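You operate a simulated robot arm through the tools that you are given. There is no shell and no other tool. Be economical: measure what you need, move in short steps, check, and stop when the job is done.

The job below is to be done with a simulated two-armed robot. You get a single attempt, and the scene is never put back.

JOB
Redraw the wide shell in the column press and put it on the bench.
Fine: stand it mouth up on the large ring; hold both START buttons down till the holder lands; eject; the gate stays open.
Where things are to end (x, y in the base frame): oiled shell within 6 cm of [79, 18].

The check looks at the end state, three seconds after you hand in, the way a careful person would. Anything else that was tipped, shoved, dropped, spilled or broken makes it a failure.

ROBOT AND FRAMES
Two 7-joint arms with two-finger parallel grippers on one trunk, on a base that drives. Base frame: it is fixed to the floor where the robot stands at the start and does not move with it; the origin is under the middle of the robot, x ahead of it, y to its left, z up. Lengths are in cm, angles in rad, forces in N, time in s.
The left shoulder is at the start at [7, 13.4, 117.6], the right one opposite. With the tool pointing down near the work surface each hand reaches from about 10 to 32 cm from the robot's upright axis, wherever it stands, measured 20 degrees to its own side. Places, roughly: bench by the column press [80, 20, 90]; blue button under the ledge [-400, 20, 80]; blue button under the long ledge [-100, 10, 80]; green button by the long ledge [-30, 30, 80]; green button on the upright [-430, 40, 100]; green button under the lever [10, 30, 80]; large nest [-10, 60, 90]; lever by the bench [20, 20, 100]; lever on the ledge [-430, 20, 90]; numbered knob on the upright [-330, 40, 130]; numbered knob under the long ledge [-70, 10, 80]; press [-40, 100, 110]; press gate [-380, 40, 160]; prop behind the wide gate [-40, 80, 90]; prop between the two rings [-380, 80, 90]; red knob between the starts [-10, 30, 80]. Payload 1.57 kg a hand.
The tool frame of a hand sits at the grasp point between the pads (the TCP): z along the fingers, y along the line on which they close. The tips reach 3 cm beyond it. The gripper opens to 8 cm. The fingers are 1.7 cm wide and 1.2 cm thick; the gripper's body (4 by 8.2 cm) begins 8 cm behind the TCP.
Orientation is that of the tool frame in the base frame, as a unit quaternion [x, y, z, w]. With the fingers straight down and closing along the base's y, the tool's x points along the base's -x, its y along +y and its z along -z.

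CONTROLS
- The arms move only by the tool apply_moves. It takes "left_steps", "right_steps" or both (then of equal length, played together; a hand with none holds still); each is a list of rows, each a list of 7 numbers: the shift along the tool's x, y, z in cm, then the turn, a rotation vector about the tool's x, y, z in degrees, then the opening, from 0 (shut) to 1 (fully open). In form: [[x, y, z, ax, ay, az, grip], ...]. A call has 1 to 12 rows; each row shifts and turns the commanded pose from where the row before left it, along the tool's axes as they then stand. Each row takes 0.2 s and may step no farther than 5 cm and 0.15 rad from the row before; otherwise, or with a gripper value out of range, the whole call is refused. Where a pose cannot be reached the arm comes as near as it can. A force on the tool above 50 N (or 10 N above the force at the start of the call, whichever is more), or a blocked arm, ends the call early, and 0.2 s more pass. Each finger travels about 15.3 cm/s and halts on what it meets, pressing with about 20 N; the grip force reading is that of the motor and also rises with nothing between the fingers. The clock runs only during rows and for 0.2 s after the last one: add rows that do not move to give the fingers time. The reply holds the time, the measured pose of the TCP, the force on the tool along the base axes, the opening and the grip force, in the units named above and with some noise, with the torque about the TCP (base axes, N m) and any sound that the robot's microphone picked up.
- Cameras (640 x 400 px; columns grow to the right, rows downward): "scene" is now at [8.51, 8.65, 144.12]; the picture's right is [0.93, -0.38, 0.00], its down [-0.07, -0.18, -0.98] and it looks along [0.37, 0.91, -0.20] (base axes); focal length 214 px, centre (320, 200). "left" rides on the left gripper at [7.2, 0.7, -12.2] in its tool frame; the picture's right is [-0.09, 1.00, 0.00], its down [-0.84, -0.08, -0.54] and it looks along [-0.54, -0.05, 0.84] (tool axes); focal length 238 px, centre (320, 200). "right" rides on the right gripper at [7.2, -0.6, -12.2] in its tool frame; the picture's right is [0.09, 1.00, 0.00], its down [-0.84, 0.08, -0.54] and it looks along [-0.54, 0.05, 0.84] (tool axes); focal length 238 px, centre (320, 200). There is no depth. A picture from a camera that has moved, and an enlarged one, comes with that camera's place and axes in the base frame and with its lens.
- snapshot(camera): a new picture of that camera. The clock stands still meanwhile.
- move_column(by): slides the trunk up (or, below 0, down) by that many cm; the arms and the scene camera ride with it, the base frame stays. It gives what a move gives, with no picture.
- drive_base(legs): drives the robot by 1 to 6 legs, each [ahead, left, turn to the left] in cm, cm and rad, along the robot's own axes; the way and the turn of a leg run together, so that a leg with both is an arc; at most 150 cm and 3.142 rad a leg. The arms and the cameras ride along, it lands a little off, and it stops where it bumps. It gives what a move gives.
- pan_tilt(pan, tilt): turns the head with the scene camera to pan (to the left, within 1.501 rad either way) and tilt (down, from -0.506 to 1.204), counted from straight ahead of the robot. It gives what a move gives.
- zoom(camera, box): a new picture of the part [left, top, right, bottom] of that camera's present view, enlarged. The clock stands still meanwhile.
- finish_job(): hands the job in; it is judged then, once.

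Work in short steps. Places have to be worked out from the pictures, the camera data and where the tool is seen: move nearer, look again, correct. Check each grasp and each placing, and mend what went wrong. You have 120 turns and 92 pictures in all, those below and enlarged ones among them. Open the grippers and draw the arms clear of the work before you hand the job in, unless the task says otherwise; then end with one line.

The tools are called as name(argument=value, ...) on one line, values as JSON. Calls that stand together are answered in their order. apply_moves: Moves the arms, as the interface text tells. Its arguments: {"type":"object","properties":{"left_steps":{"type":"array"},"right_steps":{"type":"array"}},"required":[]} The other tools are called the same way: move_column (by) slides the trunk up or down; drive_base (legs) drives the base; pan_tilt (pan, tilt) turns the head that bears the scene camera; snapshot (camera) takes a picture; zoom (camera, box) takes an enlarged picture of a part of a camera's view; finish_job () hands the job in.

At the start:

```text
time: 0.0
left_ee_pos: [11.32, 25.93, 44.09]
left_tool_rot: [0.108, 0.993, 0.003, 0.046]
left_contact_force: [-0.8, -0.6, -0.2]
left_ft_torque: [0.02, 0.01, -0.01]
left_gripper_width: 8.0
left_gripper_force: 0.0
right_ee_pos: [27.13, 4.02, 127.69]
right_tool_rot: [0.005, 1.0, -0.008, -0.001]
right_contact_force: [53.4, 16.9, -104.1]
right_ft_torque: [-1.97, -1.7, -1.29]
right_gripper_width: 8.01
right_gripper_force: 0.1
trunk travel left (down, up): [-74.9, 19.1]
robot x, y, heading: [-0.17, 0.04, 0.002]
head pan, tilt: [1.19, 1.201]
```

scene: 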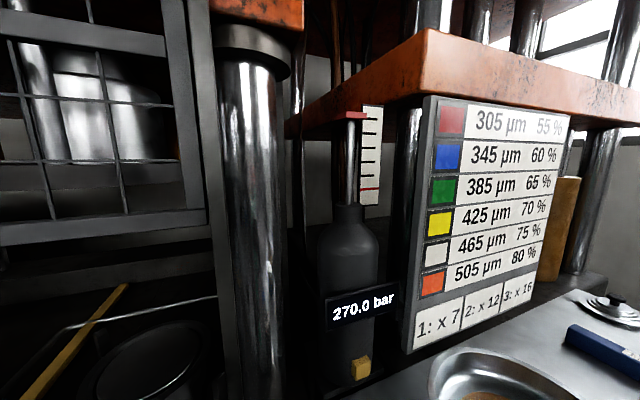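
right: 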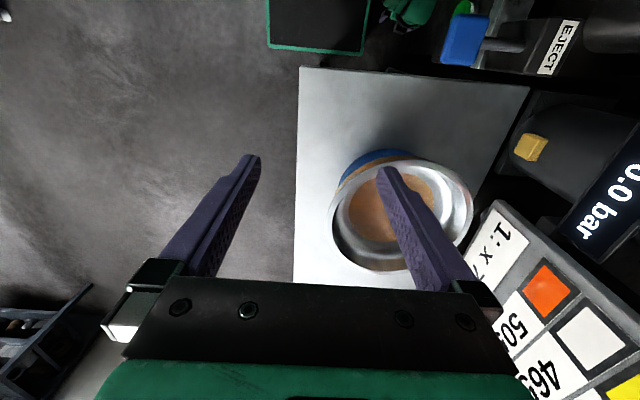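
left: 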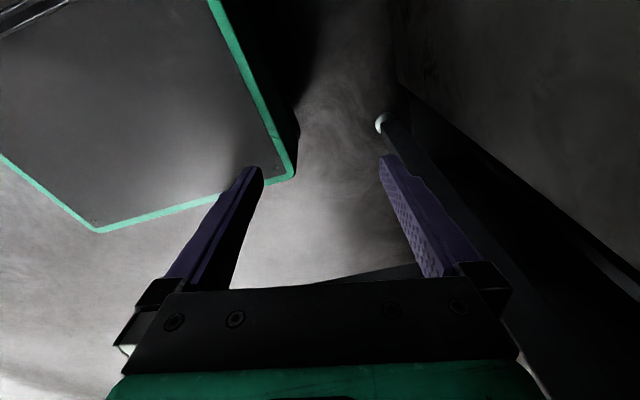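

I'll look around first: turn the head in a few directions.

pan_tilt(pan=1.45, tilt=0.5)

snapshot(camera="scene")

pan_tilt(pan=0.3, tilt=0.6)

snapshot(camera="scene")

```text
time: 1.1
left_ee_pos: [11.37, 25.9, 44.13]
left_tool_rot: [0.108, 0.993, 0.003, 0.046]
left_contact_force: [-0.1, 0.0, 1.1]
left_ft_torque: [-0.04, -0.04, 0.04]
left_gripper_width: 8.02
left_gripper_force: 0.0
right_ee_pos: [27.2, 3.87, 127.74]
right_tool_rot: [0.005, 1.0, -0.007, -0.002]
right_contact_force: [0.2, 0.1, 0.3]
right_ft_torque: [-0.02, -0.01, 0.0]
right_gripper_width: 8.02
right_gripper_force: 0.0
trunk travel left (down, up): [-74.9, 19.1]
robot x, y, heading: [-0.04, 0.17, 0.002]
head pan, tilt: [1.45, 0.499]
```

```text
88 pictures are left
camera scene: at [6.12, 9.09, 141.32], right [0.99, -0.12, 0.0], down [-0.06, -0.48, -0.88], along [0.11, 0.87, -0.48], focal length 214 px, centre (320, 200)
```

scene: 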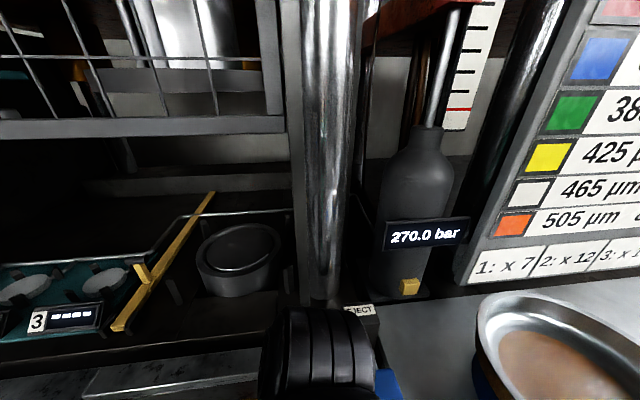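

```text
time: 2.4
left_ee_pos: [11.31, 25.98, 44.21]
left_tool_rot: [0.107, 0.993, 0.003, 0.045]
left_contact_force: [-0.6, -0.9, -0.5]
left_ft_torque: [0.0, -0.01, -0.04]
left_gripper_width: 7.99
left_gripper_force: 0.1
right_ee_pos: [27.41, 3.71, 127.38]
right_tool_rot: [0.008, 1.0, -0.009, -0.003]
right_contact_force: [66.2, -40.2, -29.9]
right_ft_torque: [5.22, 6.21, 3.38]
right_gripper_width: 7.99
right_gripper_force: 0.1
trunk travel left (down, up): [-74.9, 19.1]
robot x, y, heading: [-0.11, 0.01, -0.002]
head pan, tilt: [0.3, 0.6]
```

```text
87 pictures are left
camera scene: at [7.59, 8.62, 140.84], right [0.96, -0.29, 0.0], down [-0.15, -0.5, -0.85], along [0.25, 0.81, -0.53], focal length 214 px, centre (320, 200)
```

scene: 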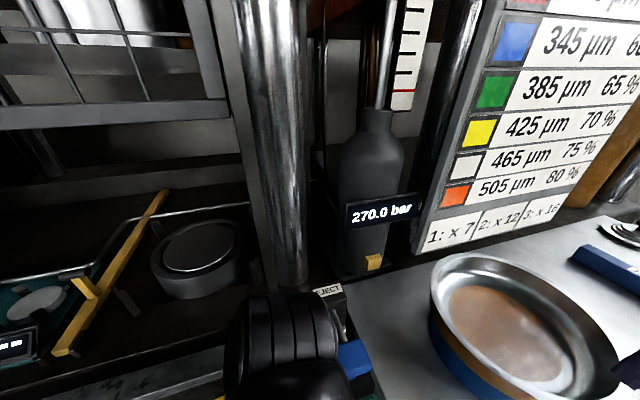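

The head bumped into the right hand (force readings, pan blocked). I move the right hand aside (to -y, ahead), then look again.

apply_moves(right_steps=[[0, -4, 0, 0, 0, 0, 1], [0, -4, 0, 0, 0, 0, 1], [0, -4, 0, 0, 0, 0, 1], [0, -4, 0, 0, 0, 0, 1], [0, -4, 0, 0, 0, 0, 1], [0, -4, 0, 0, 0, 0, 1]])

snapshot(camera="scene")

```text
time: 2.7
left_ee_pos: [11.39, 25.83, 44.17]
left_tool_rot: [0.108, 0.993, 0.004, 0.045]
left_contact_force: [0.3, 0.5, 0.1]
left_ft_torque: [0.02, 0.04, -0.02]
left_gripper_width: 8.01
left_gripper_force: 0.2
right_ee_pos: [27.55, 2.88, 127.42]
right_tool_rot: [0.012, 1.0, -0.008, -0.003]
right_contact_force: [-4.4, 1.1, 0.6]
right_ft_torque: [-0.16, -0.47, 0.02]
right_gripper_width: 7.96
right_gripper_force: 0.0
trunk travel left (down, up): [-74.9, 19.1]
robot x, y, heading: [-0.46, -0.0, -0.008]
head pan, tilt: [0.3, 0.6]
stopped in row 1 (right hand): the force on the tool passed its limit at 106 N (the readings are from after the stop); the commanded pose is now the measured one
```

```text
86 pictures are left
camera scene: at [11.94, 5.57, 140.54], right [0.65, -0.76, 0.0], down [-0.42, -0.36, -0.83], along [0.64, 0.54, -0.55], focal length 214 px, centre (320, 200)
```

scene: 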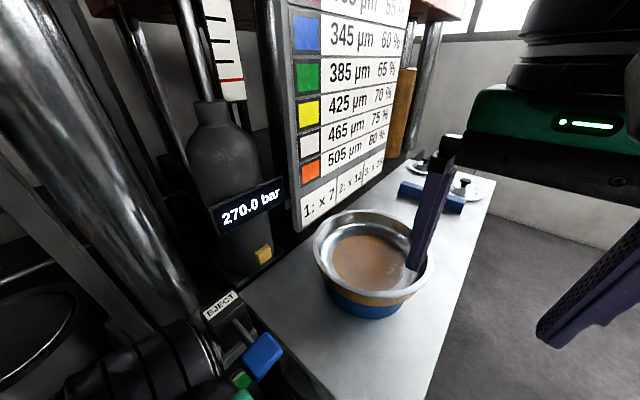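

The head is still pressing toward 0.3; I pan back to 1.2 and then move the hand right and forward.

pan_tilt(pan=1.2, tilt=0.6)

apply_moves(right_steps=[[0, -4, 0, 0, 0, 0, 1], [0, -4, 0, 0, 0, 0, 1], [0, -4, 0, 0, 0, 0, 1], [0, -4, 0, 0, 0, 0, 1], [0, -4, 0, 0, 0, 0, 1], [0, -4, 0, 0, 0, 0, 1]])

pan_tilt(pan=0.4, tilt=0.6)

snapshot(camera="scene")

```text
time: 3.9
left_ee_pos: [11.26, 25.99, 44.29]
left_tool_rot: [0.108, 0.993, 0.003, 0.046]
left_contact_force: [0.3, 0.1, 0.6]
left_ft_torque: [-0.01, -0.03, 0.0]
left_gripper_width: 7.99
left_gripper_force: 0.0
right_ee_pos: [27.74, 2.98, 127.26]
right_tool_rot: [0.019, 1.0, -0.01, -0.004]
right_contact_force: [23.8, 61.3, -26.0]
right_ft_torque: [-8.2, 0.88, -5.42]
right_gripper_width: 7.99
right_gripper_force: 0.1
trunk travel left (down, up): [-74.9, 19.1]
robot x, y, heading: [0.28, -0.19, -0.0]
head pan, tilt: [1.201, 0.6]
```

```text
time: 5.3
left_ee_pos: [11.43, 25.94, 44.25]
left_tool_rot: [0.108, 0.993, 0.004, 0.045]
left_contact_force: [-0.2, 0.6, -0.3]
left_ft_torque: [-0.03, 0.03, 0.0]
left_gripper_width: 8.01
left_gripper_force: 0.1
right_ee_pos: [28.09, -19.63, 126.65]
right_tool_rot: [0.012, 1.0, -0.008, -0.003]
right_contact_force: [0.3, 0.3, 0.0]
right_ft_torque: [0.04, -0.01, 0.01]
right_gripper_width: 8.01
right_gripper_force: 0.1
right hand out of reach, approached as far as the arm can: row 6
trunk travel left (down, up): [-74.9, 19.1]
robot x, y, heading: [0.09, 0.03, 0.002]
head pan, tilt: [1.201, 0.6]
```

```text
time: 6.5
left_ee_pos: [11.36, 25.97, 44.06]
left_tool_rot: [0.107, 0.993, 0.003, 0.046]
left_contact_force: [-0.5, 0.6, -0.2]
left_ft_torque: [-0.02, 0.0, 0.02]
left_gripper_width: 8.0
left_gripper_force: 0.1
right_ee_pos: [28.01, -19.36, 126.64]
right_tool_rot: [0.012, 1.0, -0.01, -0.004]
right_contact_force: [0.4, 0.2, 0.3]
right_ft_torque: [0.03, 0.0, 0.02]
right_gripper_width: 8.0
right_gripper_force: 0.1
trunk travel left (down, up): [-74.9, 19.1]
robot x, y, heading: [-0.06, -0.14, 0.001]
head pan, tilt: [0.4, 0.6]
```

```text
85 pictures are left
camera scene: at [13.15, 3.45, 140.42], right [0.39, -0.92, 0.0], down [-0.52, -0.22, -0.82], along [0.76, 0.32, -0.57], focal length 214 px, centre (320, 200)
```

scene: 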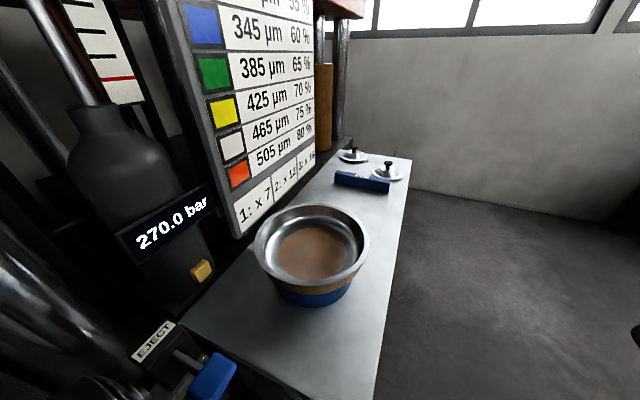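

The bench stands ahead with a shell, chart, levers. I zoom in on the shell and chart.

zoom(camera="scene", box=[180, 0, 420, 150])

zoom(camera="scene", box=[220, 130, 420, 320])

pan_tilt(pan=0.9, tilt=1.1)

snapshot(camera="scene")

```text
2.67 times, centred on (300, 75) of scene
camera zoom: at [13.15, 3.45, 140.42], right [0.39, -0.92, 0.0], down [-0.52, -0.22, -0.82], along [0.76, 0.32, -0.57], focal length 572 px, centre (373, 533)
```

zoom: 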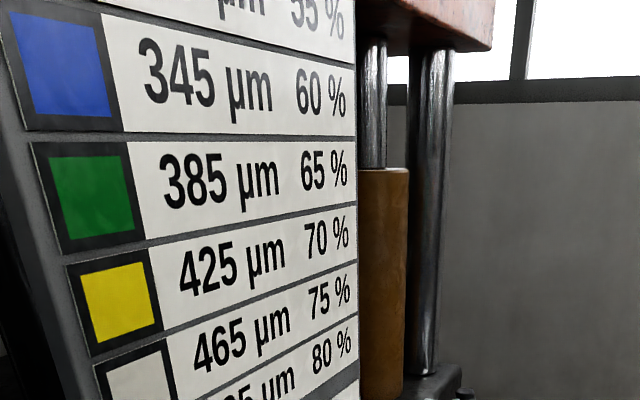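

```text
2.11 times, centred on (320, 225) of scene
camera zoom: at [13.15, 3.45, 140.42], right [0.39, -0.92, 0.0], down [-0.52, -0.22, -0.82], along [0.76, 0.32, -0.57], focal length 452 px, centre (320, 147)
```

zoom: 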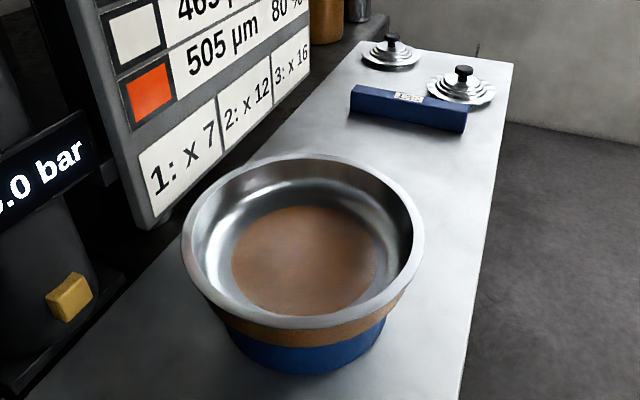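

```text
time: 7.4
left_ee_pos: [11.27, 26.06, 44.15]
left_tool_rot: [0.107, 0.993, 0.003, 0.046]
left_contact_force: [0.6, -0.5, 0.1]
left_ft_torque: [-0.03, 0.02, -0.02]
left_gripper_width: 8.0
left_gripper_force: 0.0
right_ee_pos: [28.04, -19.48, 126.69]
right_tool_rot: [0.013, 1.0, -0.009, -0.004]
right_contact_force: [0.1, -0.3, -0.3]
right_ft_torque: [0.03, 0.0, -0.03]
right_gripper_width: 7.99
right_gripper_force: 0.0
trunk travel left (down, up): [-74.9, 19.1]
robot x, y, heading: [-0.19, 0.07, -0.003]
head pan, tilt: [0.901, 1.1]
```

```text
82 pictures are left
camera scene: at [8.93, 4.96, 136.56], right [0.78, -0.62, 0.0], down [-0.55, -0.7, -0.45], along [0.28, 0.36, -0.89], focal length 214 px, centre (320, 200)
```

scene: 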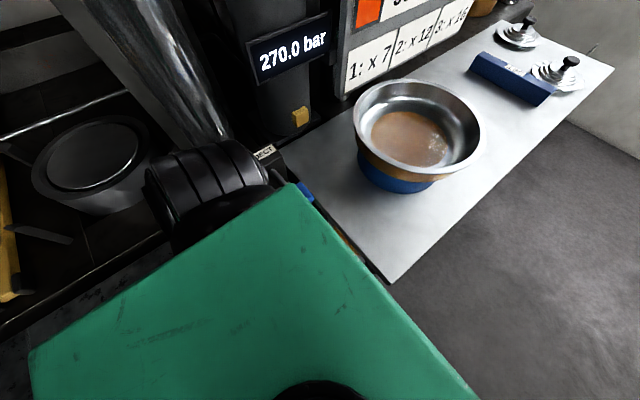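

The shell has a blue base band. I look behind/right for room before backing away for an overview.

pan_tilt(pan=-1.3, tilt=0.5)

snapshot(camera="scene")

zoom(camera="left", box=[0, 0, 640, 400])

```text
time: 9.5
left_ee_pos: [11.3, 25.99, 44.21]
left_tool_rot: [0.107, 0.993, 0.003, 0.046]
left_contact_force: [0.5, 0.5, -0.2]
left_ft_torque: [0.01, 0.0, -0.02]
left_gripper_width: 8.02
left_gripper_force: 0.1
right_ee_pos: [28.06, -19.47, 126.65]
right_tool_rot: [0.013, 1.0, -0.008, -0.003]
right_contact_force: [-0.4, -0.2, 0.5]
right_ft_torque: [-0.01, 0.01, -0.02]
right_gripper_width: 7.99
right_gripper_force: 0.1
trunk travel left (down, up): [-74.9, 19.1]
robot x, y, heading: [-0.12, -0.05, -0.003]
head pan, tilt: [-1.3, 0.499]
```

```text
81 pictures are left
camera scene: at [7.43, -8.75, 141.32], right [-0.96, -0.27, 0.0], down [-0.13, 0.46, -0.88], along [0.23, -0.85, -0.48], focal length 214 px, centre (320, 200)
```

scene: 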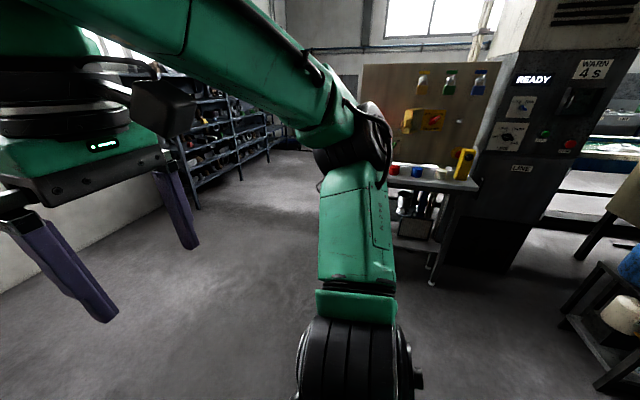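

```text
1.00 times, centred on (320, 200) of left (not enlarged: the box is as wide or as high as the picture)
camera zoom: at [3.49, 28.08, 55.64], right [0.3, 0.95, 0.02], down [0.75, -0.25, 0.61], along [0.59, -0.17, -0.79], focal length 238 px, centre (320, 200)
```

zoom: 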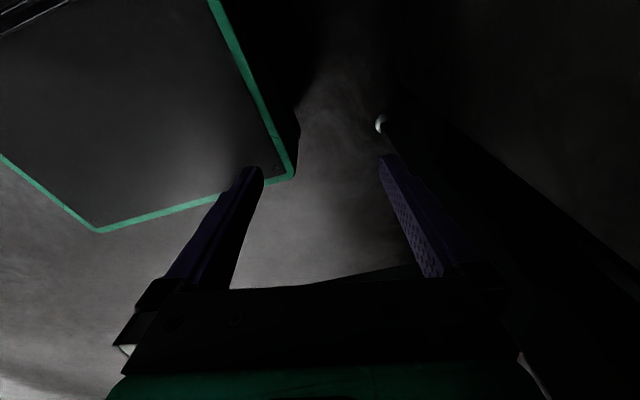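

Open floor to the right. I strafe right 70 cm, then look at the press.

drive_base(legs=[[0, -70, 0], [-20, 0, 0]])

pan_tilt(pan=1.5, tilt=0.3)

snapshot(camera="scene")

```text
time: 14.5
left_ee_pos: [-8.28, -44.17, 44.03]
left_tool_rot: [0.103, 0.994, 0.004, 0.045]
left_contact_force: [-0.2, 0.1, -0.3]
left_ft_torque: [0.01, 0.01, 0.0]
left_gripper_width: 7.99
left_gripper_force: 0.0
right_ee_pos: [8.76, -89.56, 126.58]
right_tool_rot: [0.009, 1.0, -0.009, -0.004]
right_contact_force: [-0.5, -0.3, 0.4]
right_ft_torque: [0.01, -0.01, 0.0]
right_gripper_width: 8.0
right_gripper_force: 0.1
trunk travel left (down, up): [-74.9, 19.1]
robot x, y, heading: [-19.47, -70.42, 0.01]
head pan, tilt: [-1.3, 0.499]
```

```text
time: 17.0
left_ee_pos: [-8.34, -44.28, 44.1]
left_tool_rot: [0.103, 0.994, 0.003, 0.046]
left_contact_force: [-0.1, -0.7, -0.4]
left_ft_torque: [0.02, 0.05, 0.0]
left_gripper_width: 7.99
left_gripper_force: 0.2
right_ee_pos: [8.51, -89.54, 126.67]
right_tool_rot: [0.008, 1.0, -0.009, -0.003]
right_contact_force: [0.1, -0.2, -0.1]
right_ft_torque: [0.0, -0.02, 0.02]
right_gripper_width: 8.0
right_gripper_force: 0.2
trunk travel left (down, up): [-74.9, 19.1]
robot x, y, heading: [-19.62, -70.38, 0.011]
head pan, tilt: [1.499, 0.3]
```

```text
79 pictures are left
camera scene: at [-13.97, -60.94, 143.17], right [1.0, -0.06, 0.0], down [-0.02, -0.3, -0.96], along [0.06, 0.95, -0.3], focal length 214 px, centre (320, 200)
```

scene: 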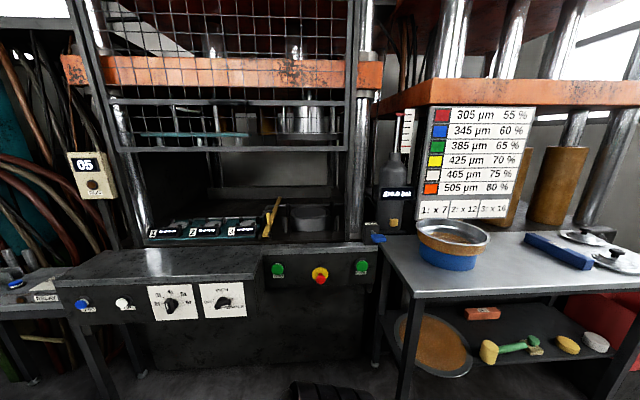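

zoom(camera="scene", box=[60, 170, 280, 340])

zoom(camera="scene", box=[220, 170, 440, 300])

zoom(camera="scene", box=[380, 200, 640, 390])

zoom(camera="scene", box=[60, 0, 400, 200])

```text
2.35 times, centred on (170, 255) of scene
camera zoom: at [-13.97, -60.94, 143.17], right [1.0, -0.06, 0.0], down [-0.02, -0.3, -0.96], along [0.06, 0.95, -0.3], focal length 505 px, centre (673, 71)
```

zoom: 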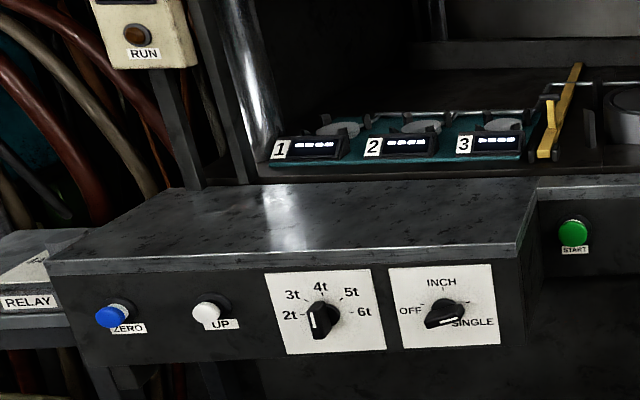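

```text
2.91 times, centred on (330, 235) of scene
camera zoom: at [-13.97, -60.94, 143.17], right [1.0, -0.06, 0.0], down [-0.02, -0.3, -0.96], along [0.06, 0.95, -0.3], focal length 624 px, centre (291, 98)
```

zoom: 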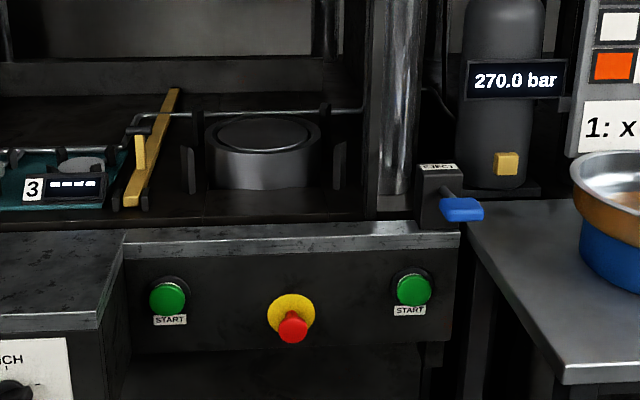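

```text
2.11 times, centred on (510, 295) of scene
camera zoom: at [-13.97, -60.94, 143.17], right [1.0, -0.06, 0.0], down [-0.02, -0.3, -0.96], along [0.06, 0.95, -0.3], focal length 452 px, centre (-80, 0)
```

zoom: 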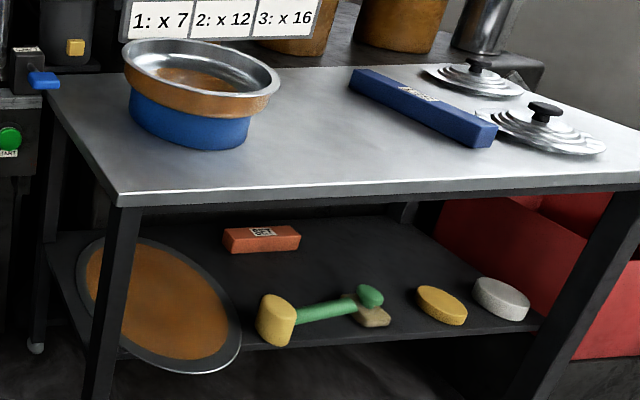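

```text
1.88 times, centred on (230, 100) of scene
camera zoom: at [-13.97, -60.94, 143.17], right [1.0, -0.06, 0.0], down [-0.02, -0.3, -0.96], along [0.06, 0.95, -0.3], focal length 404 px, centre (489, 388)
```

zoom: 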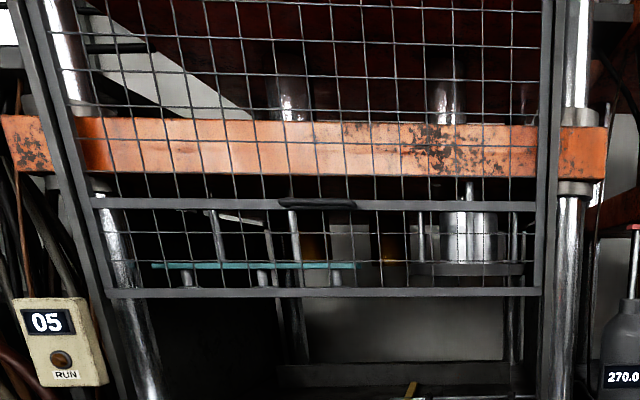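

The press in front: gate open, two green STARTs, e-stop, EJECT lever, mode and tonnage knobs, shell on the bench. I turn to face the press and also look toward the other machine.

drive_base(legs=[[0, 0, 1.57]])

pan_tilt(pan=1.1, tilt=0.1)

snapshot(camera="scene")

pan_tilt(pan=0.2, tilt=0.4)

snapshot(camera="scene")

```text
time: 21.2
left_ee_pos: [-45.78, -59.41, 44.15]
left_tool_rot: [-0.634, 0.772, 0.034, 0.031]
left_contact_force: [-0.4, -0.2, -0.1]
left_ft_torque: [0.02, -0.01, -0.02]
left_gripper_width: 7.99
left_gripper_force: 0.0
right_ee_pos: [-0.77, -42.02, 126.68]
right_tool_rot: [-0.705, 0.709, -0.008, 0.004]
right_contact_force: [0.3, 0.8, 0.1]
right_ft_torque: [0.01, -0.02, -0.01]
right_gripper_width: 8.01
right_gripper_force: 0.1
trunk travel left (down, up): [-74.9, 19.1]
robot x, y, heading: [-19.52, -70.25, 1.588]
head pan, tilt: [1.499, 0.3]
```

```text
time: 22.1
left_ee_pos: [-45.75, -59.4, 44.15]
left_tool_rot: [-0.634, 0.772, 0.035, 0.03]
left_contact_force: [0.4, 0.2, 0.1]
left_ft_torque: [-0.02, 0.0, 0.01]
left_gripper_width: 8.0
left_gripper_force: 0.0
right_ee_pos: [-0.6, -41.88, 126.66]
right_tool_rot: [-0.705, 0.709, -0.007, 0.004]
right_contact_force: [-0.4, -0.4, -0.6]
right_ft_torque: [0.04, 0.01, -0.03]
right_gripper_width: 7.99
right_gripper_force: 0.0
trunk travel left (down, up): [-74.9, 19.1]
robot x, y, heading: [-19.41, -70.34, 1.591]
head pan, tilt: [1.1, 0.099]
```

```text
74 pictures are left
camera scene: at [-27.96, -61.31, 145.03], right [0.43, 0.9, 0.0], down [0.09, -0.04, -0.99], along [-0.9, 0.43, -0.1], focal length 214 px, centre (320, 200)
```

scene: 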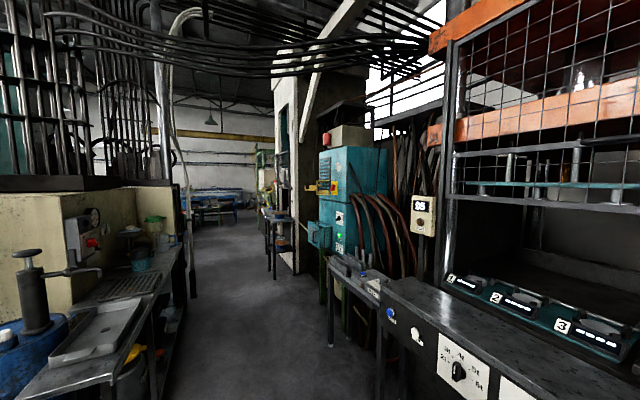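

```text
time: 23.3
left_ee_pos: [-45.76, -59.44, 44.1]
left_tool_rot: [-0.634, 0.772, 0.035, 0.031]
left_contact_force: [-0.6, 0.4, 1.2]
left_ft_torque: [0.0, 0.01, 0.02]
left_gripper_width: 8.02
left_gripper_force: 0.1
right_ee_pos: [-0.7, -41.94, 126.63]
right_tool_rot: [-0.705, 0.709, -0.008, 0.004]
right_contact_force: [-0.1, 0.3, -0.3]
right_ft_torque: [-0.04, 0.03, 0.0]
right_gripper_width: 7.98
right_gripper_force: 0.2
trunk travel left (down, up): [-74.9, 19.1]
robot x, y, heading: [-19.83, -70.19, 1.592]
head pan, tilt: [0.201, 0.4]
```

```text
73 pictures are left
camera scene: at [-21.72, -56.26, 142.24], right [0.98, 0.22, 0.0], down [0.09, -0.38, -0.92], along [-0.2, 0.9, -0.39], focal length 214 px, centre (320, 200)
```

scene: 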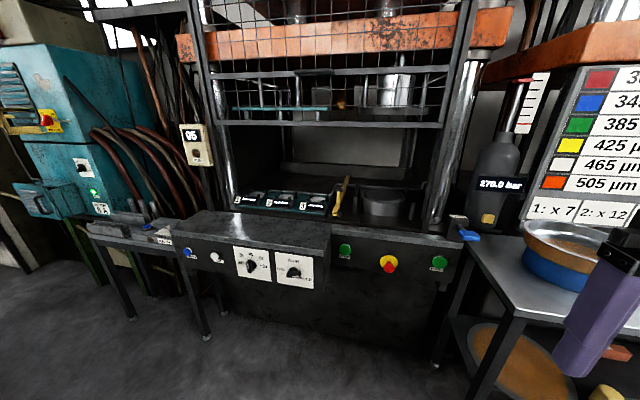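

Let me read the two selector knobs, and prop/nest area.

zoom(camera="scene", box=[170, 230, 320, 300])

zoom(camera="scene", box=[300, 160, 480, 280])

```text
4.27 times, centred on (245, 265) of scene
camera zoom: at [-21.72, -56.26, 142.24], right [0.98, 0.22, 0.0], down [0.09, -0.38, -0.92], along [-0.2, 0.9, -0.39], focal length 915 px, centre (640, -77)
```

zoom: 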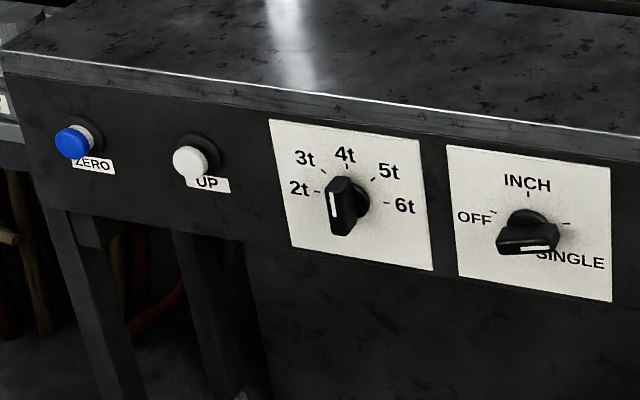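

```text
3.33 times, centred on (390, 220) of scene
camera zoom: at [-21.72, -56.26, 142.24], right [0.98, 0.22, 0.0], down [0.09, -0.38, -0.92], along [-0.2, 0.9, -0.39], focal length 715 px, centre (87, 133)
```

zoom: 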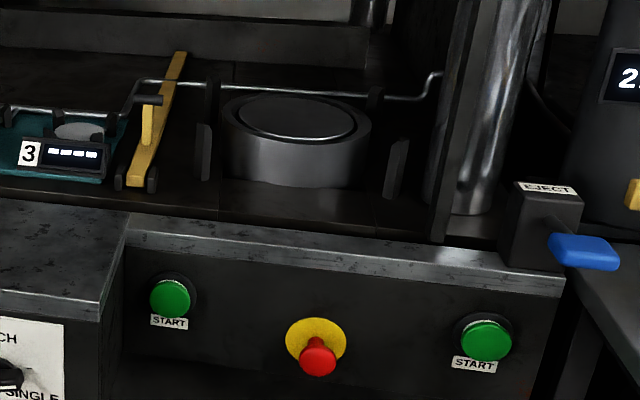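

Layout is clear: shell rim ≈ z 100, centre ≈ (49, 20), ~30 cm wide; nest ≈ (-11, 57). Mode knob points to SINGLE. I bring the left hand up in front of the robot.

apply_moves(left_steps=[[-1.8, -0.8, -4.5, 0, 0, 0, 1], [-1.8, -0.8, -4.5, 0, 0, 0, 1], [-1.8, -0.8, -4.5, 0, 0, 0, 1], [-1.8, -0.8, -4.5, 0, 0, 0, 1], [-1.8, -0.8, -4.5, 0, 0, 0, 1], [-1.8, -0.8, -4.5, 0, 0, 0, 1], [-1.8, -0.8, -4.5, 0, 0, 0, 1], [-1.8, -0.8, -4.5, 0, 0, 0, 1], [-1.8, -0.8, -4.5, 0, 0, 0, 1], [-1.8, -0.8, -4.5, 0, 0, 0, 1], [-1.8, -0.8, -4.5, 0, 0, 0, 1], [-1.8, -0.8, -4.5, 0, 0, 0, 1]])

```text
time: 25.3
left_ee_pos: [-39.21, -50.56, 80.45]
left_tool_rot: [-0.559, 0.826, 0.069, -0.028]
left_contact_force: [-1.1, 0.4, 0.2]
left_ft_torque: [-0.01, -0.01, 0.02]
left_gripper_width: 7.98
left_gripper_force: 0.0
left hand out of reach, approached as far as the arm can: row 8, 9
right_ee_pos: [-0.83, -41.9, 126.71]
right_tool_rot: [-0.705, 0.709, -0.009, 0.004]
right_contact_force: [-0.6, -0.5, 0.3]
right_ft_torque: [0.02, -0.06, -0.01]
right_gripper_width: 8.01
right_gripper_force: 0.1
trunk travel left (down, up): [-74.9, 19.1]
robot x, y, heading: [-19.53, -70.54, 1.592]
head pan, tilt: [0.201, 0.4]
stopped in row 9 (left hand): the arm was blocked; the commanded pose is now the measured one
```

Blocked by posture; I pitch the tool forward while straightening the yaw.

apply_moves(left_steps=[[-2, 0, -1, 0, -7, -3.5, 1], [-2, 0, -1, 0, -7, -3.5, 1], [-2, 0, -1, 0, -7, -3.5, 1], [-2, 0, -1, 0, -7, -3.5, 1], [-2, 0, -1, 0, -7, -3.5, 1], [-2, 0, -1, 0, -7, -3.5, 1]])

```text
time: 25.7
left_ee_pos: [-41.17, -49.61, 81.06]
left_tool_rot: [-0.492, 0.86, 0.124, -0.052]
left_contact_force: [0.9, 0.5, -0.8]
left_ft_torque: [-0.02, 0.02, -0.02]
left_gripper_width: 7.98
left_gripper_force: 0.1
left hand out of reach, approached as far as the arm can: row 1, 2
right_ee_pos: [-0.54, -41.97, 126.72]
right_tool_rot: [-0.706, 0.708, -0.008, 0.004]
right_contact_force: [-0.4, 0.2, 0.0]
right_ft_torque: [-0.02, 0.01, 0.01]
right_gripper_width: 8.03
right_gripper_force: 0.1
trunk travel left (down, up): [-74.9, 19.1]
robot x, y, heading: [-19.42, -69.98, 1.593]
head pan, tilt: [0.201, 0.4]
stopped in row 2 (left hand): the arm was blocked; the commanded pose is now the measured one
```

I look at the left arm's configuration.

pan_tilt(pan=0.7, tilt=1.1)

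snapshot(camera="scene")

```text
time: 26.8
left_ee_pos: [-41.11, -49.7, 81.0]
left_tool_rot: [-0.492, 0.86, 0.124, -0.051]
left_contact_force: [0.5, 0.3, 0.9]
left_ft_torque: [0.04, -0.02, -0.04]
left_gripper_width: 8.01
left_gripper_force: 0.2
right_ee_pos: [-0.62, -41.88, 126.82]
right_tool_rot: [-0.705, 0.709, -0.008, 0.005]
right_contact_force: [0.2, -0.6, 0.4]
right_ft_torque: [0.0, 0.0, -0.03]
right_gripper_width: 8.01
right_gripper_force: 0.1
trunk travel left (down, up): [-74.9, 19.1]
robot x, y, heading: [-19.76, -70.48, 1.59]
head pan, tilt: [0.7, 1.1]
```

```text
70 pictures are left
camera scene: at [-23.83, -60.55, 136.56], right [0.75, 0.66, 0.0], down [0.59, -0.67, -0.45], along [-0.3, 0.34, -0.89], focal length 214 px, centre (320, 200)
```

scene: 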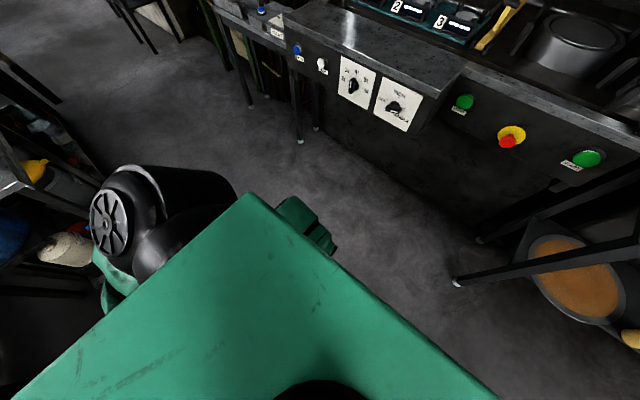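

I try moving the left hand outward and up.

apply_moves(left_steps=[[0.9, 2.7, -3.4, 0, 0, 0, 1], [0.9, 2.7, -3.4, 0, 0, 0, 1], [0.9, 2.7, -3.4, 0, 0, 0, 1], [0.9, 2.7, -3.4, 0, 0, 0, 1], [0.9, 2.7, -3.4, 0, 0, 0, 1]])

```text
time: 27.2
left_ee_pos: [-43.15, -48.96, 82.16]
left_tool_rot: [-0.408, 0.894, 0.155, -0.099]
left_contact_force: [0.1, -0.4, -0.5]
left_ft_torque: [-0.01, -0.02, 0.05]
left_gripper_width: 8.0
left_gripper_force: 0.0
left hand out of reach, approached as far as the arm can: row 1, 2
right_ee_pos: [-0.62, -41.9, 126.62]
right_tool_rot: [-0.705, 0.709, -0.009, 0.004]
right_contact_force: [0.6, 0.3, 0.3]
right_ft_torque: [-0.02, 0.02, 0.0]
right_gripper_width: 7.98
right_gripper_force: 0.1
trunk travel left (down, up): [-74.9, 19.1]
robot x, y, heading: [-19.37, -70.48, 1.591]
head pan, tilt: [0.7, 1.1]
stopped in row 2 (left hand): the arm was blocked; the commanded pose is now the measured one
```

The wrist hits limits this way. I go back to the hanging pose and will swing the straight arm forward instead.

apply_moves(left_steps=[[1, -2, 4.2, 3.2, -0.4, -5, 1], [1.1, -1.7, 4.3, 3.2, -0.4, -5, 1], [1.2, -1.3, 4.4, 3.2, -0.4, -5, 1], [1.4, -1.0, 4.5, 3.2, -0.4, -5, 1], [1.5, -0.6, 4.5, 3.2, -0.4, -5, 1], [1.6, -0.2, 4.5, 3.2, -0.4, -5, 1], [1.7, 0, 4.6, 0, 0, 0, 1], [1.7, 0, 4.6, 0, 0, 0, 1]])

```text
time: 29.0
left_ee_pos: [-46.69, -58.02, 45.38]
left_tool_rot: [-0.633, 0.772, 0.034, 0.032]
left_contact_force: [0.3, 0.0, 0.2]
left_ft_torque: [-0.03, -0.02, 0.05]
left_gripper_width: 8.01
left_gripper_force: 0.1
right_ee_pos: [-0.74, -41.81, 126.68]
right_tool_rot: [-0.705, 0.709, -0.009, 0.005]
right_contact_force: [0.2, 0.6, 0.4]
right_ft_torque: [-0.02, 0.04, 0.0]
right_gripper_width: 8.0
right_gripper_force: 0.1
trunk travel left (down, up): [-74.9, 19.1]
robot x, y, heading: [-19.3, -70.55, 1.591]
head pan, tilt: [0.7, 1.1]
```

Now swing: forward steps with matching pitch.

apply_moves(left_steps=[[-4.7, 0, -0.2, 0, -3.7, -1, 1], [-4.7, 0, -0.2, 0, -3.7, -1, 1], [-4.7, 0, -0.2, 0, -3.7, -1, 1], [-4.7, 0, -0.2, 0, -3.7, -1, 1], [-4.7, 0, -0.2, 0, -3.7, -1, 1], [-4.7, 0, -0.2, 0, -3.7, -1, 1], [-4.7, 0, -0.2, 0, -3.7, -1, 1], [-4.7, 0, -0.2, 0, -3.7, -1, 1], [-4.7, 0, -0.2, 0, -3.7, -1, 1], [-4.7, 0, -0.2, 0, -3.7, -1, 1], [-4.7, 0, -0.2, 0, -3.7, -1, 1], [-4.7, 0, -0.2, 0, -3.7, -1, 1]])

```text
time: 31.6
left_ee_pos: [-41.77, -9.71, 71.09]
left_tool_rot: [0.649, -0.635, -0.267, -0.324]
left_contact_force: [-0.8, -0.5, -0.3]
left_ft_torque: [-0.02, 0.01, 0.02]
left_gripper_width: 8.0
left_gripper_force: 0.0
right_ee_pos: [-0.71, -41.89, 126.64]
right_tool_rot: [-0.706, 0.709, -0.009, 0.003]
right_contact_force: [-0.2, -0.5, 1.1]
right_ft_torque: [0.01, 0.06, 0.0]
right_gripper_width: 8.02
right_gripper_force: 0.0
trunk travel left (down, up): [-74.9, 19.1]
robot x, y, heading: [-19.2, -70.46, 1.592]
head pan, tilt: [0.7, 1.1]
```

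Great reach: 61 cm ahead at z 71. Now raise the left hand to z≈105 and pitch the right hand to the same posture.

apply_moves(left_steps=[[-2.4, 0, -3.4, -1.2, 0, 1, 1], [-2.4, 0, -3.4, -1.2, 0, 1, 1], [-2.4, 0, -3.4, -1.2, 0, 1, 1], [-2.4, 0, -3.4, 0, 0, 0, 1], [-2.4, 0, -3.4, 0, 0, 0, 1], [-2.4, 0, -3.4, 0, 0, 0, 1]], right_steps=[[-4, 0, 2, 0, -7.5, 0, 1], [-3.7, 0, 2.5, 0, -7.5, 0, 1], [-3.35, 0, 2.97, 0, -7.5, 0, 1], [-2.93, 0, 3.38, 0, -7.5, 0, 1], [-2.46, 0, 3.73, 0, -7.5, 0, 1], [-1.95, 0, 4.02, 0, -7.5, 0, 1]])

pan_tilt(pan=-0.3, tilt=0.6)

snapshot(camera="scene")

```text
time: 33.0
left_ee_pos: [-42.31, -16.03, 95.25]
left_tool_rot: [-0.642, 0.643, 0.295, 0.295]
left_contact_force: [0.4, -0.9, -0.6]
left_ft_torque: [-0.01, 0.01, 0.03]
left_gripper_width: 8.0
left_gripper_force: 0.0
right_ee_pos: [-0.48, -17.9, 114.46]
right_tool_rot: [0.654, -0.654, -0.262, -0.276]
right_contact_force: [-0.4, 0.0, -0.1]
right_ft_torque: [-0.02, 0.01, 0.01]
right_gripper_width: 7.99
right_gripper_force: 0.0
trunk travel left (down, up): [-74.9, 19.1]
robot x, y, heading: [-19.5, -70.12, 1.593]
head pan, tilt: [0.7, 1.1]
```

```text
time: 34.3
left_ee_pos: [-42.24, -16.04, 95.26]
left_tool_rot: [0.642, -0.642, -0.296, -0.296]
left_contact_force: [-0.2, -0.1, 1.0]
left_ft_torque: [-0.02, -0.02, -0.03]
left_gripper_width: 7.99
left_gripper_force: 0.0
right_ee_pos: [-0.39, -18.16, 114.46]
right_tool_rot: [0.655, -0.654, -0.261, -0.275]
right_contact_force: [0.1, 0.2, 1.3]
right_ft_torque: [0.01, 0.02, 0.01]
right_gripper_width: 8.0
right_gripper_force: 0.1
trunk travel left (down, up): [-74.9, 19.1]
robot x, y, heading: [-19.38, -70.02, 1.593]
head pan, tilt: [-0.3, 0.6]
```

```text
69 pictures are left
camera scene: at [-17.26, -56.79, 140.41], right [0.96, -0.27, 0.0], down [-0.16, -0.54, -0.82], along [0.23, 0.79, -0.57], focal length 214 px, centre (320, 200)
```

scene: 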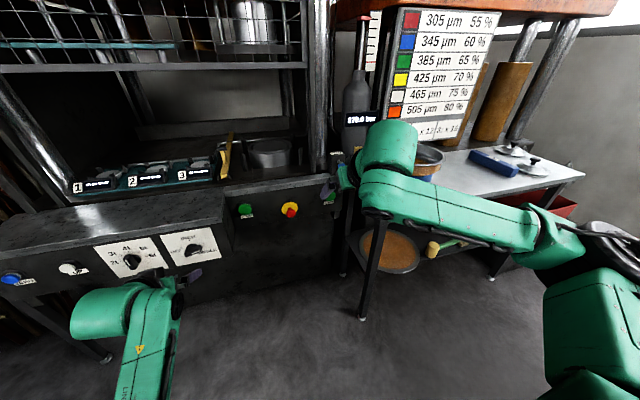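

The right elbow sticks far out; I stretch the right arm down-forward like the left one to see whether its elbow drops.

apply_moves(right_steps=[[2.4, 0, 3.6, 0, 0, 0, 1], [2.4, 0, 3.6, 0, 0, 0, 1], [2.4, 0, 3.6, 0, 0, 0, 1], [2.4, 0, 3.6, 0, 0, 0, 1], [2.4, 0, 3.6, 0, 0, 0, 1], [2.4, 0, 3.6, 0, 0, 0, 1], [2.4, 0, 3.6, 0, 0, 0, 1], [2.4, 0, 3.6, 0, 0, 0, 1], [2.4, 0, 3.6, 0, 0, 0, 1], [2.4, 0, 3.6, 0, 0, 0, 1]])

snapshot(camera="scene")

```text
time: 36.5
left_ee_pos: [-42.34, -15.99, 95.19]
left_tool_rot: [-0.642, 0.643, 0.294, 0.297]
left_contact_force: [-0.2, -0.3, 0.3]
left_ft_torque: [0.02, 0.0, 0.01]
left_gripper_width: 7.98
left_gripper_force: 0.1
right_ee_pos: [0.38, -9.75, 71.96]
right_tool_rot: [0.656, -0.653, -0.262, -0.274]
right_contact_force: [1.3, -0.6, -0.4]
right_ft_torque: [0.0, -0.01, -0.01]
right_gripper_width: 7.99
right_gripper_force: 0.1
trunk travel left (down, up): [-74.9, 19.1]
robot x, y, heading: [-19.48, -70.07, 1.593]
head pan, tilt: [-0.3, 0.6]
```

```text
68 pictures are left
camera scene: at [-17.32, -56.68, 140.41], right [0.96, -0.28, 0.0], down [-0.16, -0.54, -0.82], along [0.23, 0.79, -0.57], focal length 214 px, centre (320, 200)
```

scene: 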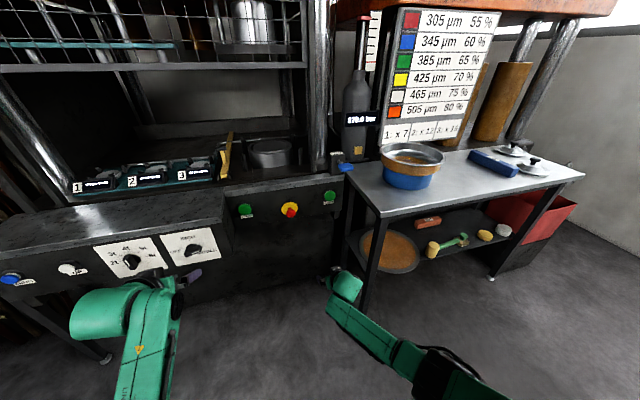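

Now I raise the right hand along the same path the left took.

apply_moves(right_steps=[[-2.4, 0, -3.4, 0, -1, 0, 1], [-2.4, 0, -3.4, 0, -1, 0, 1], [-2.4, 0, -3.4, 0, -1, 0, 1], [-2.4, 0, -3.4, 0, -1, 0, 1], [-2.4, 0, -3.4, 0, -1, 0, 1], [-2.4, 0, -3.4, 0, -1, 0, 1]])

snapshot(camera="scene")

```text
time: 37.9
left_ee_pos: [-42.37, -16.15, 95.15]
left_tool_rot: [-0.641, 0.643, 0.295, 0.298]
left_contact_force: [0.0, -0.7, -0.2]
left_ft_torque: [0.02, -0.01, -0.01]
left_gripper_width: 8.0
left_gripper_force: 0.1
right_ee_pos: [0.15, -15.11, 96.74]
right_tool_rot: [0.641, -0.638, -0.296, -0.308]
right_contact_force: [0.3, 0.0, -0.2]
right_ft_torque: [-0.04, -0.02, 0.04]
right_gripper_width: 8.0
right_gripper_force: 0.2
trunk travel left (down, up): [-74.9, 19.1]
robot x, y, heading: [-20.13, -70.47, 1.59]
head pan, tilt: [-0.3, 0.6]
```

```text
67 pictures are left
camera scene: at [-17.29, -56.84, 140.42], right [0.96, -0.28, 0.0], down [-0.16, -0.54, -0.83], along [0.23, 0.79, -0.56], focal length 214 px, centre (320, 200)
```

scene: 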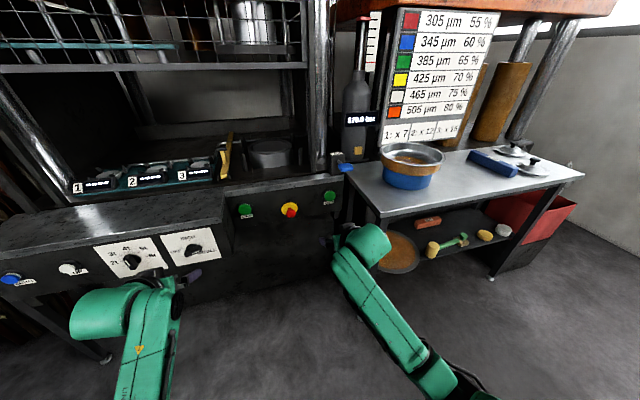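

Right elbow is now moderate. I raise the trunk 18 cm and drive in front of the bench.

move_column(by=18)

drive_base(legs=[[0, -69, -0.02], [12, 0, 0]])

pan_tilt(pan=0, tilt=0.7)

snapshot(camera="scene")

```text
time: 39.9
left_ee_pos: [-42.34, -15.99, 113.23]
left_tool_rot: [-0.642, 0.642, 0.296, 0.297]
left_contact_force: [-0.3, -0.4, 0.3]
left_ft_torque: [-0.05, -0.01, 0.0]
left_gripper_width: 8.01
left_gripper_force: 0.1
right_ee_pos: [0.03, -15.1, 114.75]
right_tool_rot: [0.641, -0.638, -0.296, -0.308]
right_contact_force: [-0.1, -0.2, 0.1]
right_ft_torque: [0.01, 0.01, 0.02]
right_gripper_width: 8.02
right_gripper_force: 0.1
trunk travel left (down, up): [-92.9, 1.1]
robot x, y, heading: [-19.53, -70.55, 1.587]
head pan, tilt: [-0.3, 0.6]
```

```text
time: 44.5
left_ee_pos: [27.53, -3.3, 113.36]
left_tool_rot: [-0.639, 0.645, 0.295, 0.298]
left_contact_force: [-0.2, -1.1, 0.0]
left_ft_torque: [0.01, -0.01, -0.03]
left_gripper_width: 8.0
left_gripper_force: 0.0
right_ee_pos: [69.84, -2.54, 114.9]
right_tool_rot: [-0.637, 0.64, 0.296, 0.311]
right_contact_force: [-0.2, -0.5, 1.2]
right_ft_torque: [0.02, -0.01, 0.02]
right_gripper_width: 7.97
right_gripper_force: 0.0
trunk travel left (down, up): [-92.9, 1.1]
robot x, y, heading: [49.73, -56.99, 1.585]
head pan, tilt: [-0.3, 0.6]
```

```text
time: 45.3
left_ee_pos: [27.44, -2.84, 113.14]
left_tool_rot: [-0.639, 0.645, 0.293, 0.298]
left_contact_force: [0.1, 0.2, -0.1]
left_ft_torque: [0.02, -0.01, 0.0]
left_gripper_width: 8.01
left_gripper_force: 0.1
right_ee_pos: [69.78, -2.26, 114.61]
right_tool_rot: [-0.638, 0.641, 0.294, 0.309]
right_contact_force: [-0.4, 0.1, -0.9]
right_ft_torque: [0.03, -0.01, -0.01]
right_gripper_width: 8.0
right_gripper_force: 0.0
trunk travel left (down, up): [-92.9, 1.1]
robot x, y, heading: [49.77, -56.98, 1.583]
head pan, tilt: [0.0, 0.7]
```

```text
66 pictures are left
camera scene: at [49.54, -43.7, 157.54], right [1.0, 0.01, 0.0], down [0.01, -0.64, -0.76], along [-0.01, 0.76, -0.64], focal length 214 px, centre (320, 200)
```

scene: 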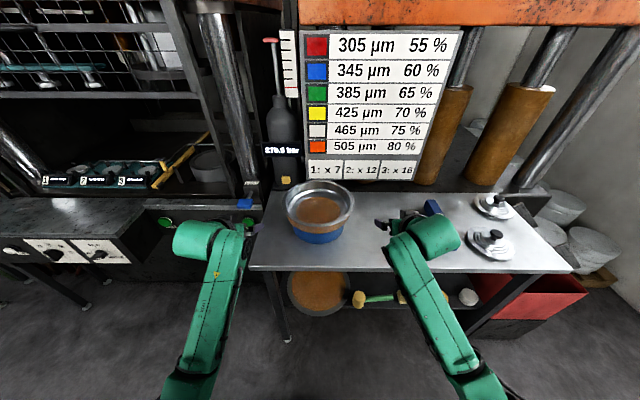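

Shell is centred ahead of the robot. I zoom in for accurate dimensions.

zoom(camera="scene", box=[240, 160, 400, 260])

zoom(camera="left", box=[0, 0, 640, 400])

```text
4.00 times, centred on (320, 210) of scene
camera zoom: at [49.54, -43.7, 157.54], right [1.0, 0.01, 0.0], down [0.01, -0.64, -0.76], along [-0.01, 0.76, -0.64], focal length 858 px, centre (320, 160)
```

zoom: 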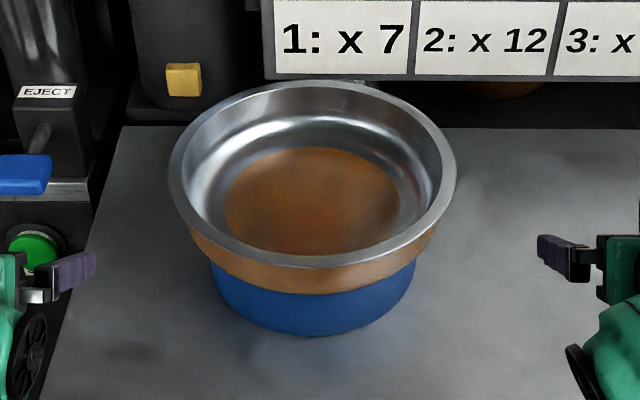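

```text
1.00 times, centred on (320, 200) of left (not enlarged: the box is as wide or as high as the picture)
camera zoom: at [26.65, -16.87, 115.61], right [-1.0, 0.07, 0.07], down [0.08, 0.13, 0.99], along [0.06, 0.99, -0.14], focal length 238 px, centre (320, 200)
```

zoom: 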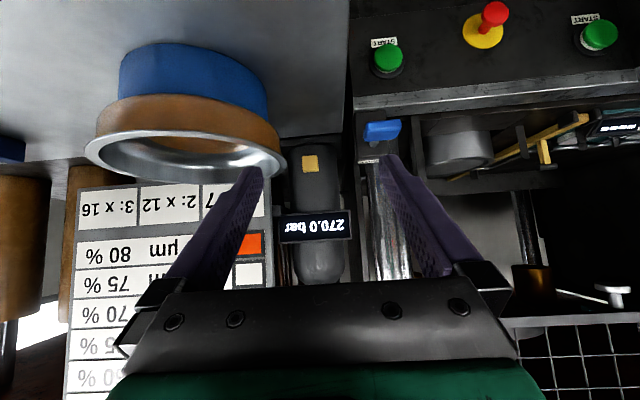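

The dish: rim z≈102, r≈14.4, seated on a blue ring/stand. I'll straddle the rim at its left and right extremes with both pitched hands. Drive ahead 22 cm at safe height.

drive_base(legs=[[22, 0, -0.012]])

snapshot(camera="scene")

```text
time: 47.0
left_ee_pos: [28.01, 18.91, 113.46]
left_tool_rot: [-0.634, 0.649, 0.293, 0.301]
left_contact_force: [0.8, -0.1, -1.0]
left_ft_torque: [0.0, 0.03, -0.03]
left_gripper_width: 7.98
left_gripper_force: 0.1
right_ee_pos: [70.46, 19.13, 114.9]
right_tool_rot: [-0.633, 0.644, 0.294, 0.313]
right_contact_force: [0.0, -0.7, 0.3]
right_ft_torque: [0.04, 0.01, 0.0]
right_gripper_width: 8.01
right_gripper_force: 0.1
trunk travel left (down, up): [-92.9, 1.1]
robot x, y, heading: [49.59, -35.43, 1.569]
head pan, tilt: [0.0, 0.7]
```

```text
63 pictures are left
camera scene: at [49.58, -22.36, 157.59], right [1.0, 0.0, 0.0], down [0.0, -0.64, -0.77], along [0.0, 0.77, -0.64], focal length 214 px, centre (320, 200)
```

scene: 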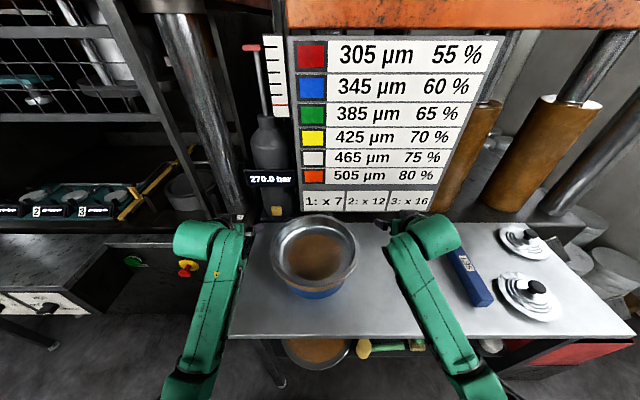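

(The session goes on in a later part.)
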